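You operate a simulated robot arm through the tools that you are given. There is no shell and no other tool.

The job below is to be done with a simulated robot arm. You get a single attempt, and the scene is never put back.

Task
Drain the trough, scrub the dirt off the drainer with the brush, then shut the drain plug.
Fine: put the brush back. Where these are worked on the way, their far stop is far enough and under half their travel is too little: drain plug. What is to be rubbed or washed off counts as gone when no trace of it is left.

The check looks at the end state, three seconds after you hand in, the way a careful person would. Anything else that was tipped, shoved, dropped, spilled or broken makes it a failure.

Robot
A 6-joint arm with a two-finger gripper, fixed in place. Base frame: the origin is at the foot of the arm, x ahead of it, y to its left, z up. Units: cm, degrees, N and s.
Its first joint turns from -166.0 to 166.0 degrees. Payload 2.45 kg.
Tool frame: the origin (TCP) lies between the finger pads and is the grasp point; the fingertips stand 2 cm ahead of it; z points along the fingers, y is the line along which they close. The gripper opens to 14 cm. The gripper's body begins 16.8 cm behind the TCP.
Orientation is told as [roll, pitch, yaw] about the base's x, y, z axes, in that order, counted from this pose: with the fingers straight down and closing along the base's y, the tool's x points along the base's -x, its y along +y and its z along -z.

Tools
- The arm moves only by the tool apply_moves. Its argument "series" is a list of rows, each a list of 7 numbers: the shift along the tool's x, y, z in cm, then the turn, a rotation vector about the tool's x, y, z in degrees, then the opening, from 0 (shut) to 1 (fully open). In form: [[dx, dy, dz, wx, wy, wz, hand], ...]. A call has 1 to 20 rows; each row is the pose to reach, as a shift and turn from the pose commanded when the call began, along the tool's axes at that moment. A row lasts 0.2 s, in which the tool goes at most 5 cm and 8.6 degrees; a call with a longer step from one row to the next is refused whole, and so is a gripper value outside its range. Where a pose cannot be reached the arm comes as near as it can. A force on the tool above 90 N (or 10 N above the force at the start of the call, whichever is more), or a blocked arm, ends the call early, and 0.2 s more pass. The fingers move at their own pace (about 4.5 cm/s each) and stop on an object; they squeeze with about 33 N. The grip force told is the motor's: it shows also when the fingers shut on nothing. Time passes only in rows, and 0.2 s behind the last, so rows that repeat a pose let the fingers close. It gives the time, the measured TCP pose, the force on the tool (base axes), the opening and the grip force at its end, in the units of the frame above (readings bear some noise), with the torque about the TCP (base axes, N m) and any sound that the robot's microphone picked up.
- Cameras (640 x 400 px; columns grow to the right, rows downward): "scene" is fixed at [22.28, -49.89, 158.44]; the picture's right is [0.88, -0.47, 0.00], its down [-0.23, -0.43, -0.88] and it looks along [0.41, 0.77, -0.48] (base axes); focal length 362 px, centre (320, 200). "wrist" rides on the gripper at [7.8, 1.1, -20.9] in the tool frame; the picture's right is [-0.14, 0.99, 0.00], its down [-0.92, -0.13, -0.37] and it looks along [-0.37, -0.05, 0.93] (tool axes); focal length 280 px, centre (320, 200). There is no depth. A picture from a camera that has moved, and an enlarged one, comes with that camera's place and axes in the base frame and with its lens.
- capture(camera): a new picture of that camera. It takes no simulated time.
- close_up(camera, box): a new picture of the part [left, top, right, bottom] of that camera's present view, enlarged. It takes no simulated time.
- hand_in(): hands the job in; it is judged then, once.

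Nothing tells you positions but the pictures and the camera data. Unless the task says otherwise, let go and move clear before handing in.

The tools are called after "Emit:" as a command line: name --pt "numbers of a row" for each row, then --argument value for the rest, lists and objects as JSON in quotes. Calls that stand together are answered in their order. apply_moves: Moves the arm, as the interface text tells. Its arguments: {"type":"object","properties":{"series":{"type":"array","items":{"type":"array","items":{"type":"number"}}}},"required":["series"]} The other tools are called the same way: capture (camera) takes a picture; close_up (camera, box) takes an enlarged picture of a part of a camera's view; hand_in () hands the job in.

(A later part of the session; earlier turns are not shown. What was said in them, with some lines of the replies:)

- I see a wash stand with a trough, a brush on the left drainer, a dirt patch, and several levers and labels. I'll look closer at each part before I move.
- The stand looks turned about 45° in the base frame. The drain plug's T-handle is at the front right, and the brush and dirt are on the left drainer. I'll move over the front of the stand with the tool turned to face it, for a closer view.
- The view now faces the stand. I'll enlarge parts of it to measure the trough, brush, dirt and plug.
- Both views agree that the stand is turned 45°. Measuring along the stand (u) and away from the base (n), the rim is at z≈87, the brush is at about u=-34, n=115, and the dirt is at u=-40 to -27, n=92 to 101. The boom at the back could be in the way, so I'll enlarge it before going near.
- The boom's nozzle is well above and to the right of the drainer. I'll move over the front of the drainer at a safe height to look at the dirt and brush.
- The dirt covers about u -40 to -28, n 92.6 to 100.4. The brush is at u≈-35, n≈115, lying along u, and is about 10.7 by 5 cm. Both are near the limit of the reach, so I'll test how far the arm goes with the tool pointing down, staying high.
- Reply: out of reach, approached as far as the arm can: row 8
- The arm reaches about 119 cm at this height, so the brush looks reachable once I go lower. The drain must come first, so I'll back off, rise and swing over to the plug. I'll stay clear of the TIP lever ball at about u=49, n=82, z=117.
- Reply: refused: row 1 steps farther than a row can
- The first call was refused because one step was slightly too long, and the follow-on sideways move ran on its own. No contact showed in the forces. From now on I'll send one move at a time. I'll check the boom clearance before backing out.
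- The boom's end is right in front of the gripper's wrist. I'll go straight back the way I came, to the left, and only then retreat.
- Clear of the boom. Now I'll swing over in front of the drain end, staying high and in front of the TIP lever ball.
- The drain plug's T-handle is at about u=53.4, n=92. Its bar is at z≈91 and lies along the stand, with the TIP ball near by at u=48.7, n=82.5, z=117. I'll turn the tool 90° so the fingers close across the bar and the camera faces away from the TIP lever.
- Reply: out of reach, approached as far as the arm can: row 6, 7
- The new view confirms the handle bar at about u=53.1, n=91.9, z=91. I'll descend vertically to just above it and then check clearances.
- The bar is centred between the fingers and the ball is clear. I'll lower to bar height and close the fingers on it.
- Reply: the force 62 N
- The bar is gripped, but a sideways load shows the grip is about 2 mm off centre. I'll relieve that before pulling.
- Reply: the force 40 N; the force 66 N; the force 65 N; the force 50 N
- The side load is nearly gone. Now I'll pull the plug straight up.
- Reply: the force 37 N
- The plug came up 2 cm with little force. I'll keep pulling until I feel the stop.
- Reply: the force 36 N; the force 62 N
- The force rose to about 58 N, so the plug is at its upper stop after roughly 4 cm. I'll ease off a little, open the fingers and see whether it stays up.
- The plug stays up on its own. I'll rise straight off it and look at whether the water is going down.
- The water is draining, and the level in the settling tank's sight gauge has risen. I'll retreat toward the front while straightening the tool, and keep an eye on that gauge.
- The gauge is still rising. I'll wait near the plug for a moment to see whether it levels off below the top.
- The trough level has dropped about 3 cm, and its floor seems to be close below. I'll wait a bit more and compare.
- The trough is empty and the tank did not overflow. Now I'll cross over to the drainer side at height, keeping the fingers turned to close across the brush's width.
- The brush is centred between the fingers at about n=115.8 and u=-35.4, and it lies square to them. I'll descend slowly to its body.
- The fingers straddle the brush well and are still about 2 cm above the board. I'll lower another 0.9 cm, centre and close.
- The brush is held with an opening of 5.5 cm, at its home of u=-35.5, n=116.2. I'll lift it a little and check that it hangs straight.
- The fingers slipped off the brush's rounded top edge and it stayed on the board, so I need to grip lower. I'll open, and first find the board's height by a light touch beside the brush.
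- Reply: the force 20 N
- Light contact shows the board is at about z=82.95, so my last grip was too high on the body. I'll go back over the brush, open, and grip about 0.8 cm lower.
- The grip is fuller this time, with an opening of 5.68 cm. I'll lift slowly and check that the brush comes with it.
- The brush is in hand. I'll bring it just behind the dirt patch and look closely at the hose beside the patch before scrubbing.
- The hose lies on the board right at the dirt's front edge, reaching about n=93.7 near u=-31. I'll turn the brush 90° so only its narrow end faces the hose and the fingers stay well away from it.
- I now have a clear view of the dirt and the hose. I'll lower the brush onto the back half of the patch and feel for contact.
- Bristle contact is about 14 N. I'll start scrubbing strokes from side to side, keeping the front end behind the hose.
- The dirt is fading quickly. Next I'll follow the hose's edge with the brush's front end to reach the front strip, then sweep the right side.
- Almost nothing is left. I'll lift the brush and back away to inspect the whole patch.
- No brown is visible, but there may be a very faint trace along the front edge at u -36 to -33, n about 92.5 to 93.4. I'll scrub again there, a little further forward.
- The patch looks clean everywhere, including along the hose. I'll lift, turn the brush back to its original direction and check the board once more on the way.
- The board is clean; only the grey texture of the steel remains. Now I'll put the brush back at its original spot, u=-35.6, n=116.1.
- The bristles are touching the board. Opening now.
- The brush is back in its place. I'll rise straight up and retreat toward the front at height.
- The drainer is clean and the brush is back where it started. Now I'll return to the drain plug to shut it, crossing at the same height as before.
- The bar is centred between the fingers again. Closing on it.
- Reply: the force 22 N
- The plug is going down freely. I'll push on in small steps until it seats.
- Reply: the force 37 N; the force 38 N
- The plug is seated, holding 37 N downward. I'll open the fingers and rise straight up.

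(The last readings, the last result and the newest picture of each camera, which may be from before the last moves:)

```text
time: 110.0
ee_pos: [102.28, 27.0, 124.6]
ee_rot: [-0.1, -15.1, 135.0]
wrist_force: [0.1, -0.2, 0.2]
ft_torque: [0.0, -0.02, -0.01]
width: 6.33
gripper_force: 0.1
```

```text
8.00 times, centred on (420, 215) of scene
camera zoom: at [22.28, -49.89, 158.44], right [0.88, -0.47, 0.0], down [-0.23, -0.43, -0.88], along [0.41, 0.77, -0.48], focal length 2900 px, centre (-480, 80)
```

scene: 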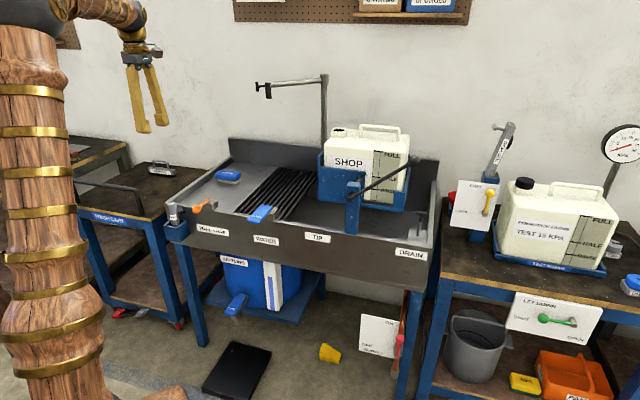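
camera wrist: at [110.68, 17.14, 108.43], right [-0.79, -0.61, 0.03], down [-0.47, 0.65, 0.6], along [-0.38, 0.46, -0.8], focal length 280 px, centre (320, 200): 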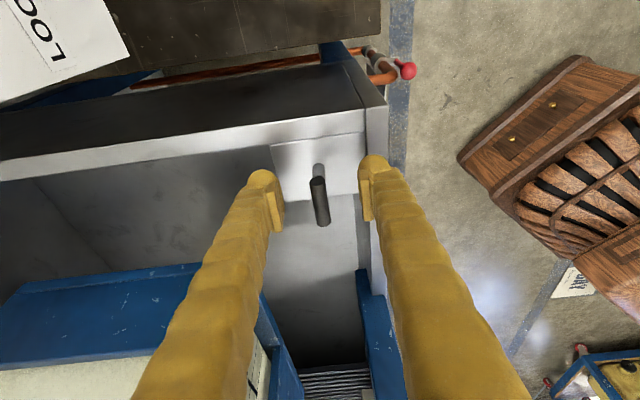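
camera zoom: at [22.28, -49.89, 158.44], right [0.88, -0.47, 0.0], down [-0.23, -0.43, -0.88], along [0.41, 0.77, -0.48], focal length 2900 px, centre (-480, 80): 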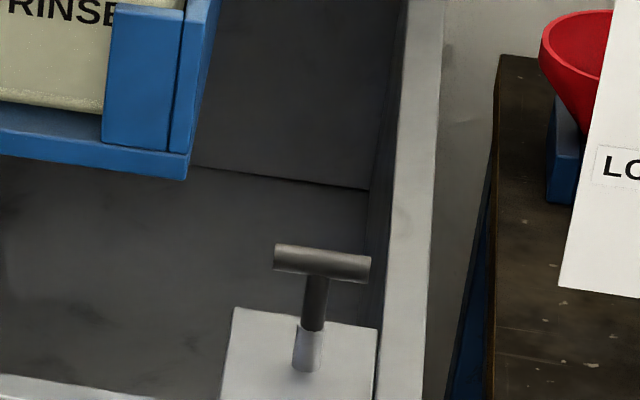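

The handle is back exactly where it was at the start, so the plug is fully shut. I'll move clear and take a last look at the whole stand.

Emit:
apply_moves --pt "0 4 0 0 2.5 0 0.45" --pt "0 8 0 0 5 0 0.45" --pt "0 12 0 0 7.5 0 0.45" --pt "0 16 0 0 10 0 0.45" --pt "0 20 0 0 12.5 0 0.45" --pt "0 24 0 0 15 0 0.45" --pt "0 24 0 0 15 0 0.45"

Emit:
capture --camera "scene"

Emit:
close_up --camera "scene" --box '[150, 130, 310, 230]'

Emit:
close_up --camera "scene" --box '[190, 170, 250, 215]'

Emit:
close_up --camera "scene" --box '[190, 220, 460, 390]'

```text
time: 111.6
ee_pos: [85.57, 10.07, 124.53]
ee_rot: [0.0, 0.0, 135.0]
wrist_force: [0.1, -0.5, 0.4]
ft_torque: [-0.01, 0.02, -0.02]
width: 6.29
gripper_force: 0.0
```

```text
taken
```

scene: 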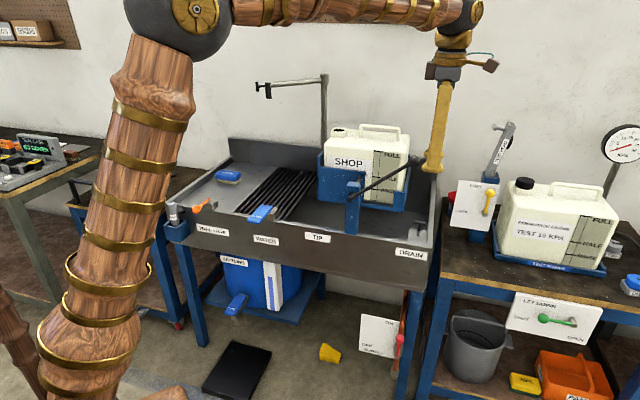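

```text
4.00 times, centred on (230, 180) of scene
camera zoom: at [22.28, -49.89, 158.44], right [0.88, -0.47, 0.0], down [-0.23, -0.43, -0.88], along [0.41, 0.77, -0.48], focal length 1450 px, centre (680, 280)
```

zoom: 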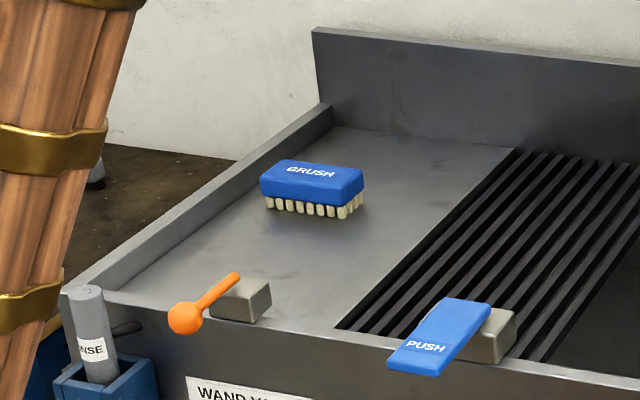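

```text
8.89 times, centred on (220, 192) of scene
camera zoom: at [22.28, -49.89, 158.44], right [0.88, -0.47, 0.0], down [-0.23, -0.43, -0.88], along [0.41, 0.77, -0.48], focal length 3222 px, centre (1209, 267)
```

zoom: 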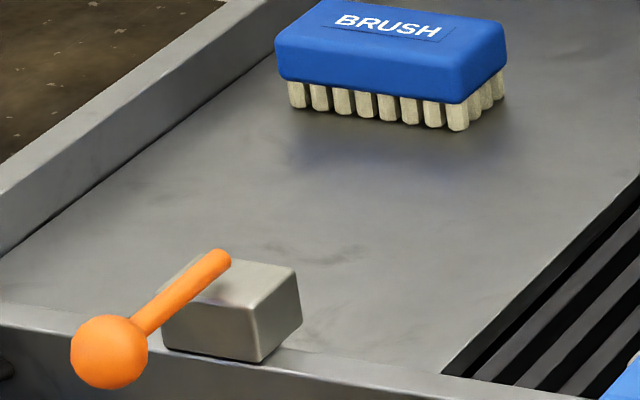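

```text
2.35 times, centred on (325, 305) of scene
camera zoom: at [22.28, -49.89, 158.44], right [0.88, -0.47, 0.0], down [-0.23, -0.43, -0.88], along [0.41, 0.77, -0.48], focal length 853 px, centre (308, -47)
```

zoom: 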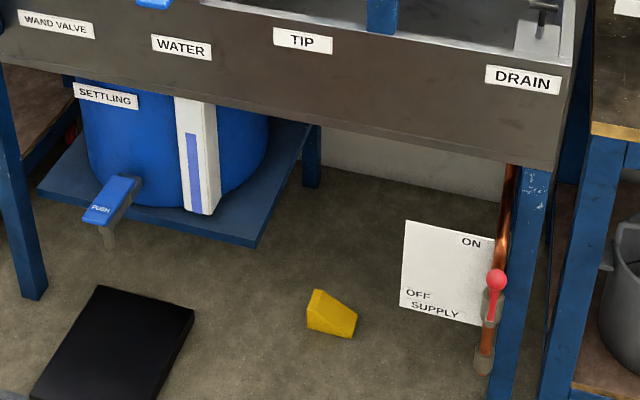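

Everything else looks undisturbed. One faint grey smudge remains near u=-32, n=100, inside the old patch, so I want a close look to tell steel texture from residue before handing in.

Emit:
apply_moves --pt "-4.6 0 0 0 0 0 0.3" --pt "-9.2 0 0 0 0 0 0.1" --pt "-13.9 0 0 0 0 0 0" --pt "-18.6 0 0 0 0 0 0" --pt "-23.3 0 0 0 0 0 0" --pt "-28 0 0 0 0 0 0" --pt "-32.7 0 0 0 0 0 0" --pt "-37.4 0 0 0 0 0 0" --pt "-42.1 0 0 0 0 0 0" --pt "-46.8 0 0 0 0 0 0" --pt "-51.5 0 0 0 0 0 0" --pt "-56.2 0 0 0 0 0 0" --pt "-60.9 0 0 0 0 0 0" --pt "-65.6 -1 0 0 0 0 0" --pt "-70.3 -2.5 0 0 0 0 0" --pt "-75 -4 0 0 0 0 0" --pt "-77.4 -6 0 0 0 0 0" --pt "-77.4 -6 0 0 0 0 0"

```text
time: 115.4
ee_pos: [34.81, 69.12, 124.65]
ee_rot: [0.0, -0.1, 135.0]
wrist_force: [-0.3, -0.3, 0.3]
ft_torque: [0.0, 0.0, 0.03]
width: 0.0
gripper_force: 29.1
```

Emit:
apply_moves --pt "0 -3.2 3 0 0 0 0" --pt "0 -6.4 6 0 0 0 0" --pt "0 -9.6 9.5 0 0 0 0" --pt "0 -12.8 13 0 0 0 0" --pt "0 -16 16.5 0 0 0 0" --pt "0 -19 20 0 0 0 0" --pt "0 -22 23 0 0 0 0" --pt "0 -22 23 0 0 0 0"

Emit:
capture --camera "wrist"

Emit:
close_up --camera "wrist" --box '[220, 110, 420, 230]'

```text
time: 117.2
ee_pos: [50.36, 84.65, 101.6]
ee_rot: [-0.1, 0.0, 135.0]
wrist_force: [-0.8, -0.6, 1.1]
ft_torque: [-0.01, 0.02, 0.0]
width: 0.0
gripper_force: 29.4
```

```text
taken
camera wrist: at [55.12, 78.28, 122.43], right [-0.8, -0.6, 0.0], down [-0.56, 0.74, 0.37], along [-0.22, 0.3, -0.93], focal length 280 px, centre (320, 200)
```

wrist: 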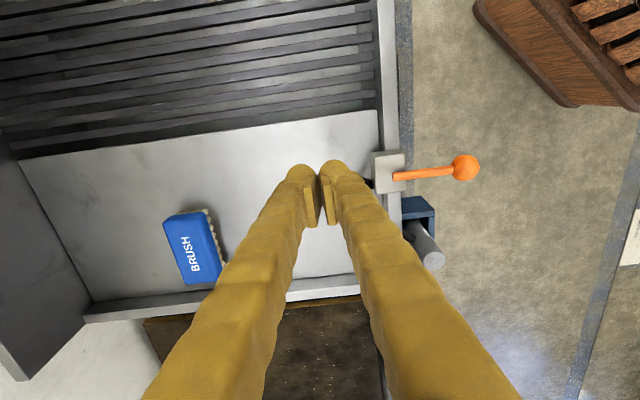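

```text
3.20 times, centred on (320, 170) of wrist
camera zoom: at [55.12, 78.28, 122.43], right [-0.8, -0.6, 0.0], down [-0.56, 0.74, 0.37], along [-0.22, 0.3, -0.93], focal length 897 px, centre (320, 296)
```

zoom: 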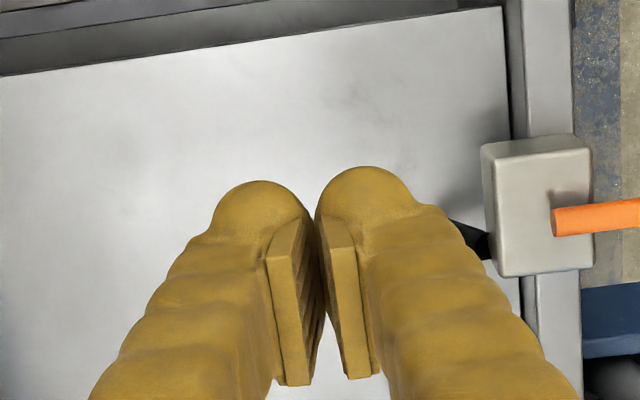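

Emit:
apply_moves --pt "0 -1.5 0 0 0 0 0.3" --pt "0 -3 0 0 0 0 0.6" --pt "0 -3 0 0 0 0 0.9" --pt "0 -3 0 0 0 0 1" --pt "0 -3 0 0 0 0 1" --pt "0 -3 0 0 0 0 1" --pt "0 -3 0 0 0 0 1" --pt "0 -3 0 0 0 0 1"

Emit:
capture --camera "wrist"

Emit:
close_up --camera "wrist" --box '[250, 120, 410, 280]'

```text
time: 119.0
ee_pos: [52.41, 86.67, 101.7]
ee_rot: [-0.2, -0.1, 135.0]
wrist_force: [0.2, -0.5, 0.5]
ft_torque: [-0.04, -0.03, 0.0]
width: 13.99
gripper_force: 0.1
```

```text
taken
camera wrist: at [57.22, 80.36, 122.43], right [-0.8, -0.6, 0.0], down [-0.56, 0.74, 0.37], along [-0.22, 0.3, -0.93], focal length 280 px, centre (320, 200)
```

wrist: 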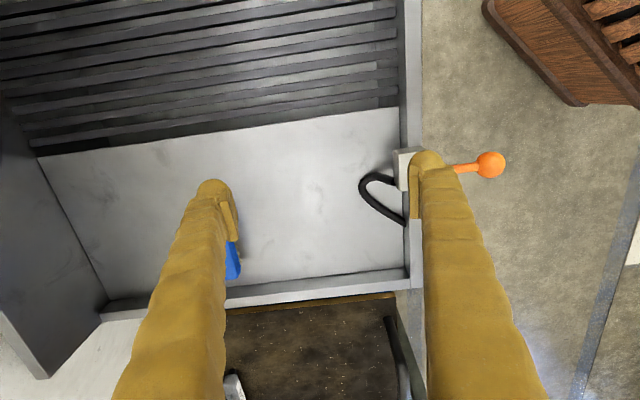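

```text
2.50 times, centred on (330, 200) of wrist
camera zoom: at [57.22, 80.36, 122.43], right [-0.8, -0.6, 0.0], down [-0.56, 0.74, 0.37], along [-0.22, 0.3, -0.93], focal length 701 px, centre (295, 200)
```

zoom: 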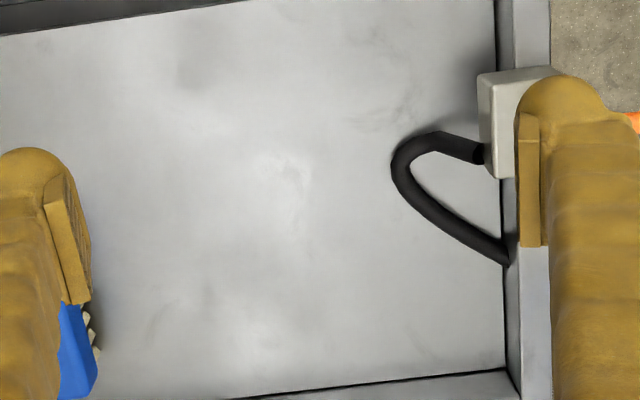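

Emit:
close_up --camera "wrist" --box '[290, 165, 370, 230]'

Emit:
close_up --camera "wrist" --box '[340, 120, 410, 180]'

Emit:
close_up --camera "wrist" --box '[240, 210, 320, 270]'

```text
6.15 times, centred on (330, 198) of wrist
camera zoom: at [57.22, 80.36, 122.43], right [-0.8, -0.6, 0.0], down [-0.56, 0.74, 0.37], along [-0.22, 0.3, -0.93], focal length 1726 px, centre (258, 215)
```

zoom: 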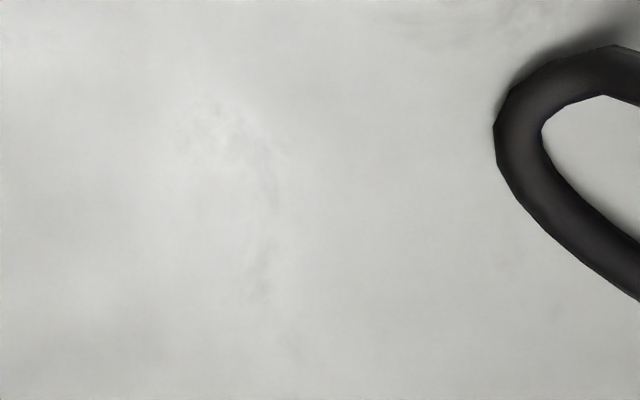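

```text
6.67 times, centred on (375, 150) of wrist
camera zoom: at [57.22, 80.36, 122.43], right [-0.8, -0.6, 0.0], down [-0.56, 0.74, 0.37], along [-0.22, 0.3, -0.93], focal length 1869 px, centre (-47, 533)
```

zoom: 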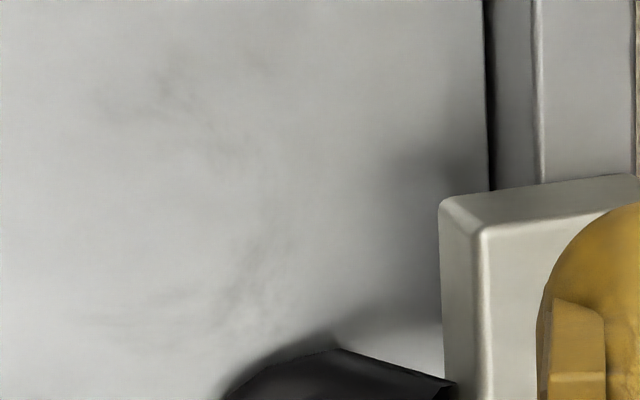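

```text
6.67 times, centred on (280, 240) of wrist
camera zoom: at [57.22, 80.36, 122.43], right [-0.8, -0.6, 0.0], down [-0.56, 0.74, 0.37], along [-0.22, 0.3, -0.93], focal length 1869 px, centre (587, -67)
```

zoom: 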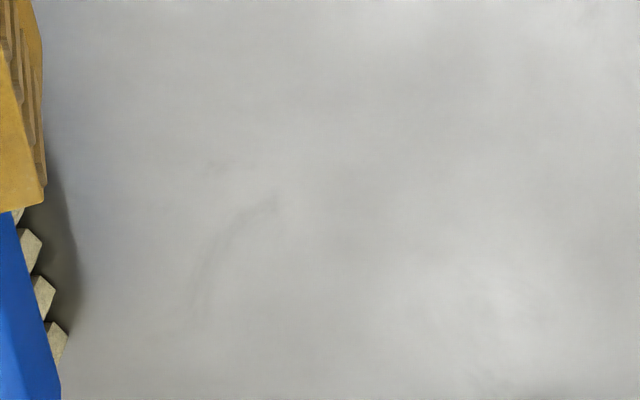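

The smudges are neutral grey and match the untouched steel elsewhere, with no brown left, so the dirt is gone. I'll move up and clear before handing in.

Emit:
apply_moves --pt "0 2.5 -3.5 0 0 0 1" --pt "0 5.5 -7 0 0 0 1" --pt "0 8.5 -10.5 0 0 0 1" --pt "0 12 -14 0 0 0 1" --pt "0 15.5 -17 0 0 0 1" --pt "0 19 -20 0 0 0 1" --pt "0 23 -22 0 0 0 1" --pt "0 27 -23 0 0 0 1" --pt "0 30 -23 0 0 0 1" --pt "0 30 -23 0 0 0 1"

Emit:
capture --camera "scene"

Emit:
close_up --camera "scene" --box '[220, 150, 460, 300]'

Emit:
close_up --camera "scene" --box '[150, 130, 310, 230]'

```text
time: 121.4
ee_pos: [36.23, 64.19, 122.03]
ee_rot: [1.9, 0.8, 131.2]
wrist_force: [-0.3, -1.8, 0.5]
ft_torque: [0.1, -0.06, -0.03]
width: 14.01
gripper_force: 0.0
stopped in row 10: the arm was blocked; the commanded pose is now the measured one
```

```text
taken
```

scene: 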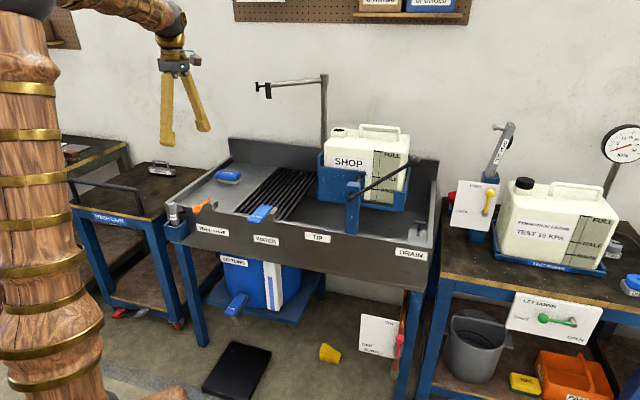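

```text
2.67 times, centred on (340, 225) of scene
camera zoom: at [22.28, -49.89, 158.44], right [0.88, -0.47, 0.0], down [-0.23, -0.43, -0.88], along [0.41, 0.77, -0.48], focal length 967 px, centre (267, 133)
```

zoom: 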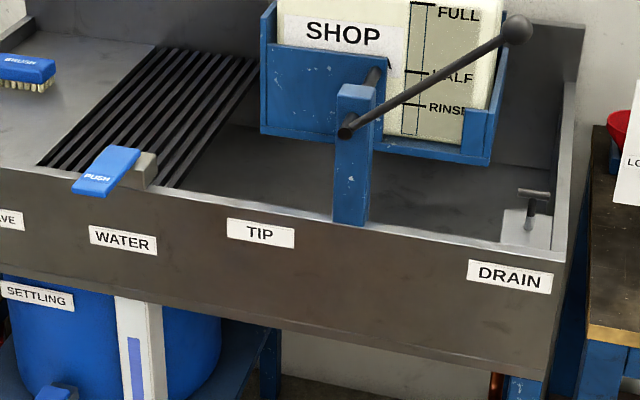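

```text
4.00 times, centred on (230, 180) of scene
camera zoom: at [22.28, -49.89, 158.44], right [0.88, -0.47, 0.0], down [-0.23, -0.43, -0.88], along [0.41, 0.77, -0.48], focal length 1450 px, centre (680, 280)
```

zoom: 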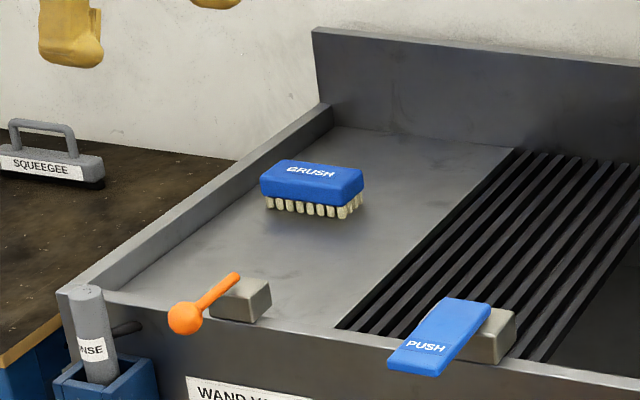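

The arm reported a block while folding back. The forces are small, and nothing in the scene looks disturbed. I'll ease it slightly outward so nothing stays in contact, then check the view.

Emit:
apply_moves --pt "0 -1 0 0 0 0 1" --pt "0 -2 0 0 0 0 1" --pt "0 -3 0 0 0 0 1" --pt "0 -3 0 0 0 0 1"

Emit:
capture --camera "wrist"

Emit:
capture --camera "scene"

```text
time: 122.4
ee_pos: [37.69, 66.13, 122.62]
ee_rot: [1.4, 0.5, 131.5]
wrist_force: [0.5, 0.0, -1.1]
ft_torque: [0.01, 0.01, -0.01]
width: 13.98
gripper_force: 0.0
```

```text
taken
camera wrist: at [42.33, 60.12, 143.5], right [-0.83, -0.56, 0.02], down [-0.51, 0.78, 0.36], along [-0.22, 0.29, -0.93], focal length 280 px, centre (320, 200)
```

wrist: 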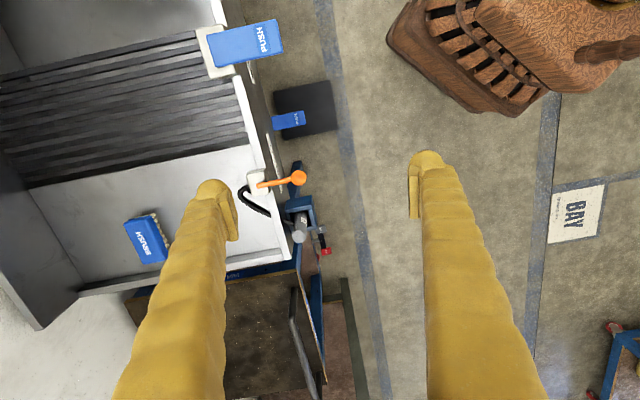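

```text
taken
```

scene: 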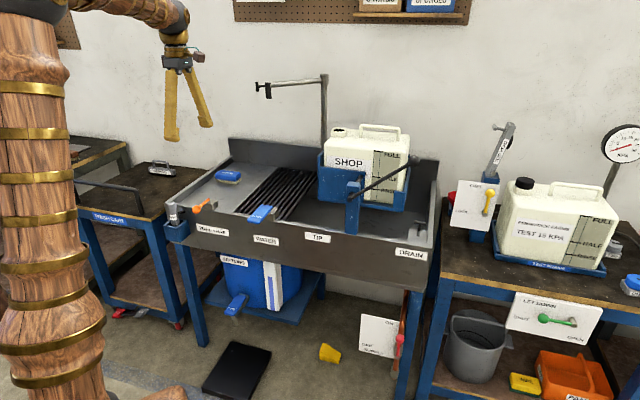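

The gripper is clear in free space and nothing else has moved. The trough is drained, the drainer is clean, the brush is back in its place and the plug is shut, so I'm handing in.

Emit:
hand_in

```text
The job is handed in.
```

I've handed the job in, and as far as the pictures show, all four parts are done:

- **Trough:** I pulled the drain plug up to its stop and the trough emptied. The settling tank did not overflow.
- **Drainer:** I scrubbed the dirt off with the brush. No brown is left in close-ups. A few faint grey smudges remain, and I take them for the steel's own texture because they match untouched areas of the board.
- **Brush:** It is back on the drainer where it started, facing the same way.
- **Drain plug:** I pushed it down until it seated, and the handle sits exactly where it was at the start.

Three things went less than smoothly:

- **Boom:** An unplanned sideways move brought the gripper close to the boom at the back. No contact showed.
- **First brush grip:** My first grip was too high and slipped off. The brush stayed where it was.
- **Blocked arm:** The arm reported being blocked once while folding back at the end. I don't know what blocked it, but forces stayed low and nothing in view had moved.
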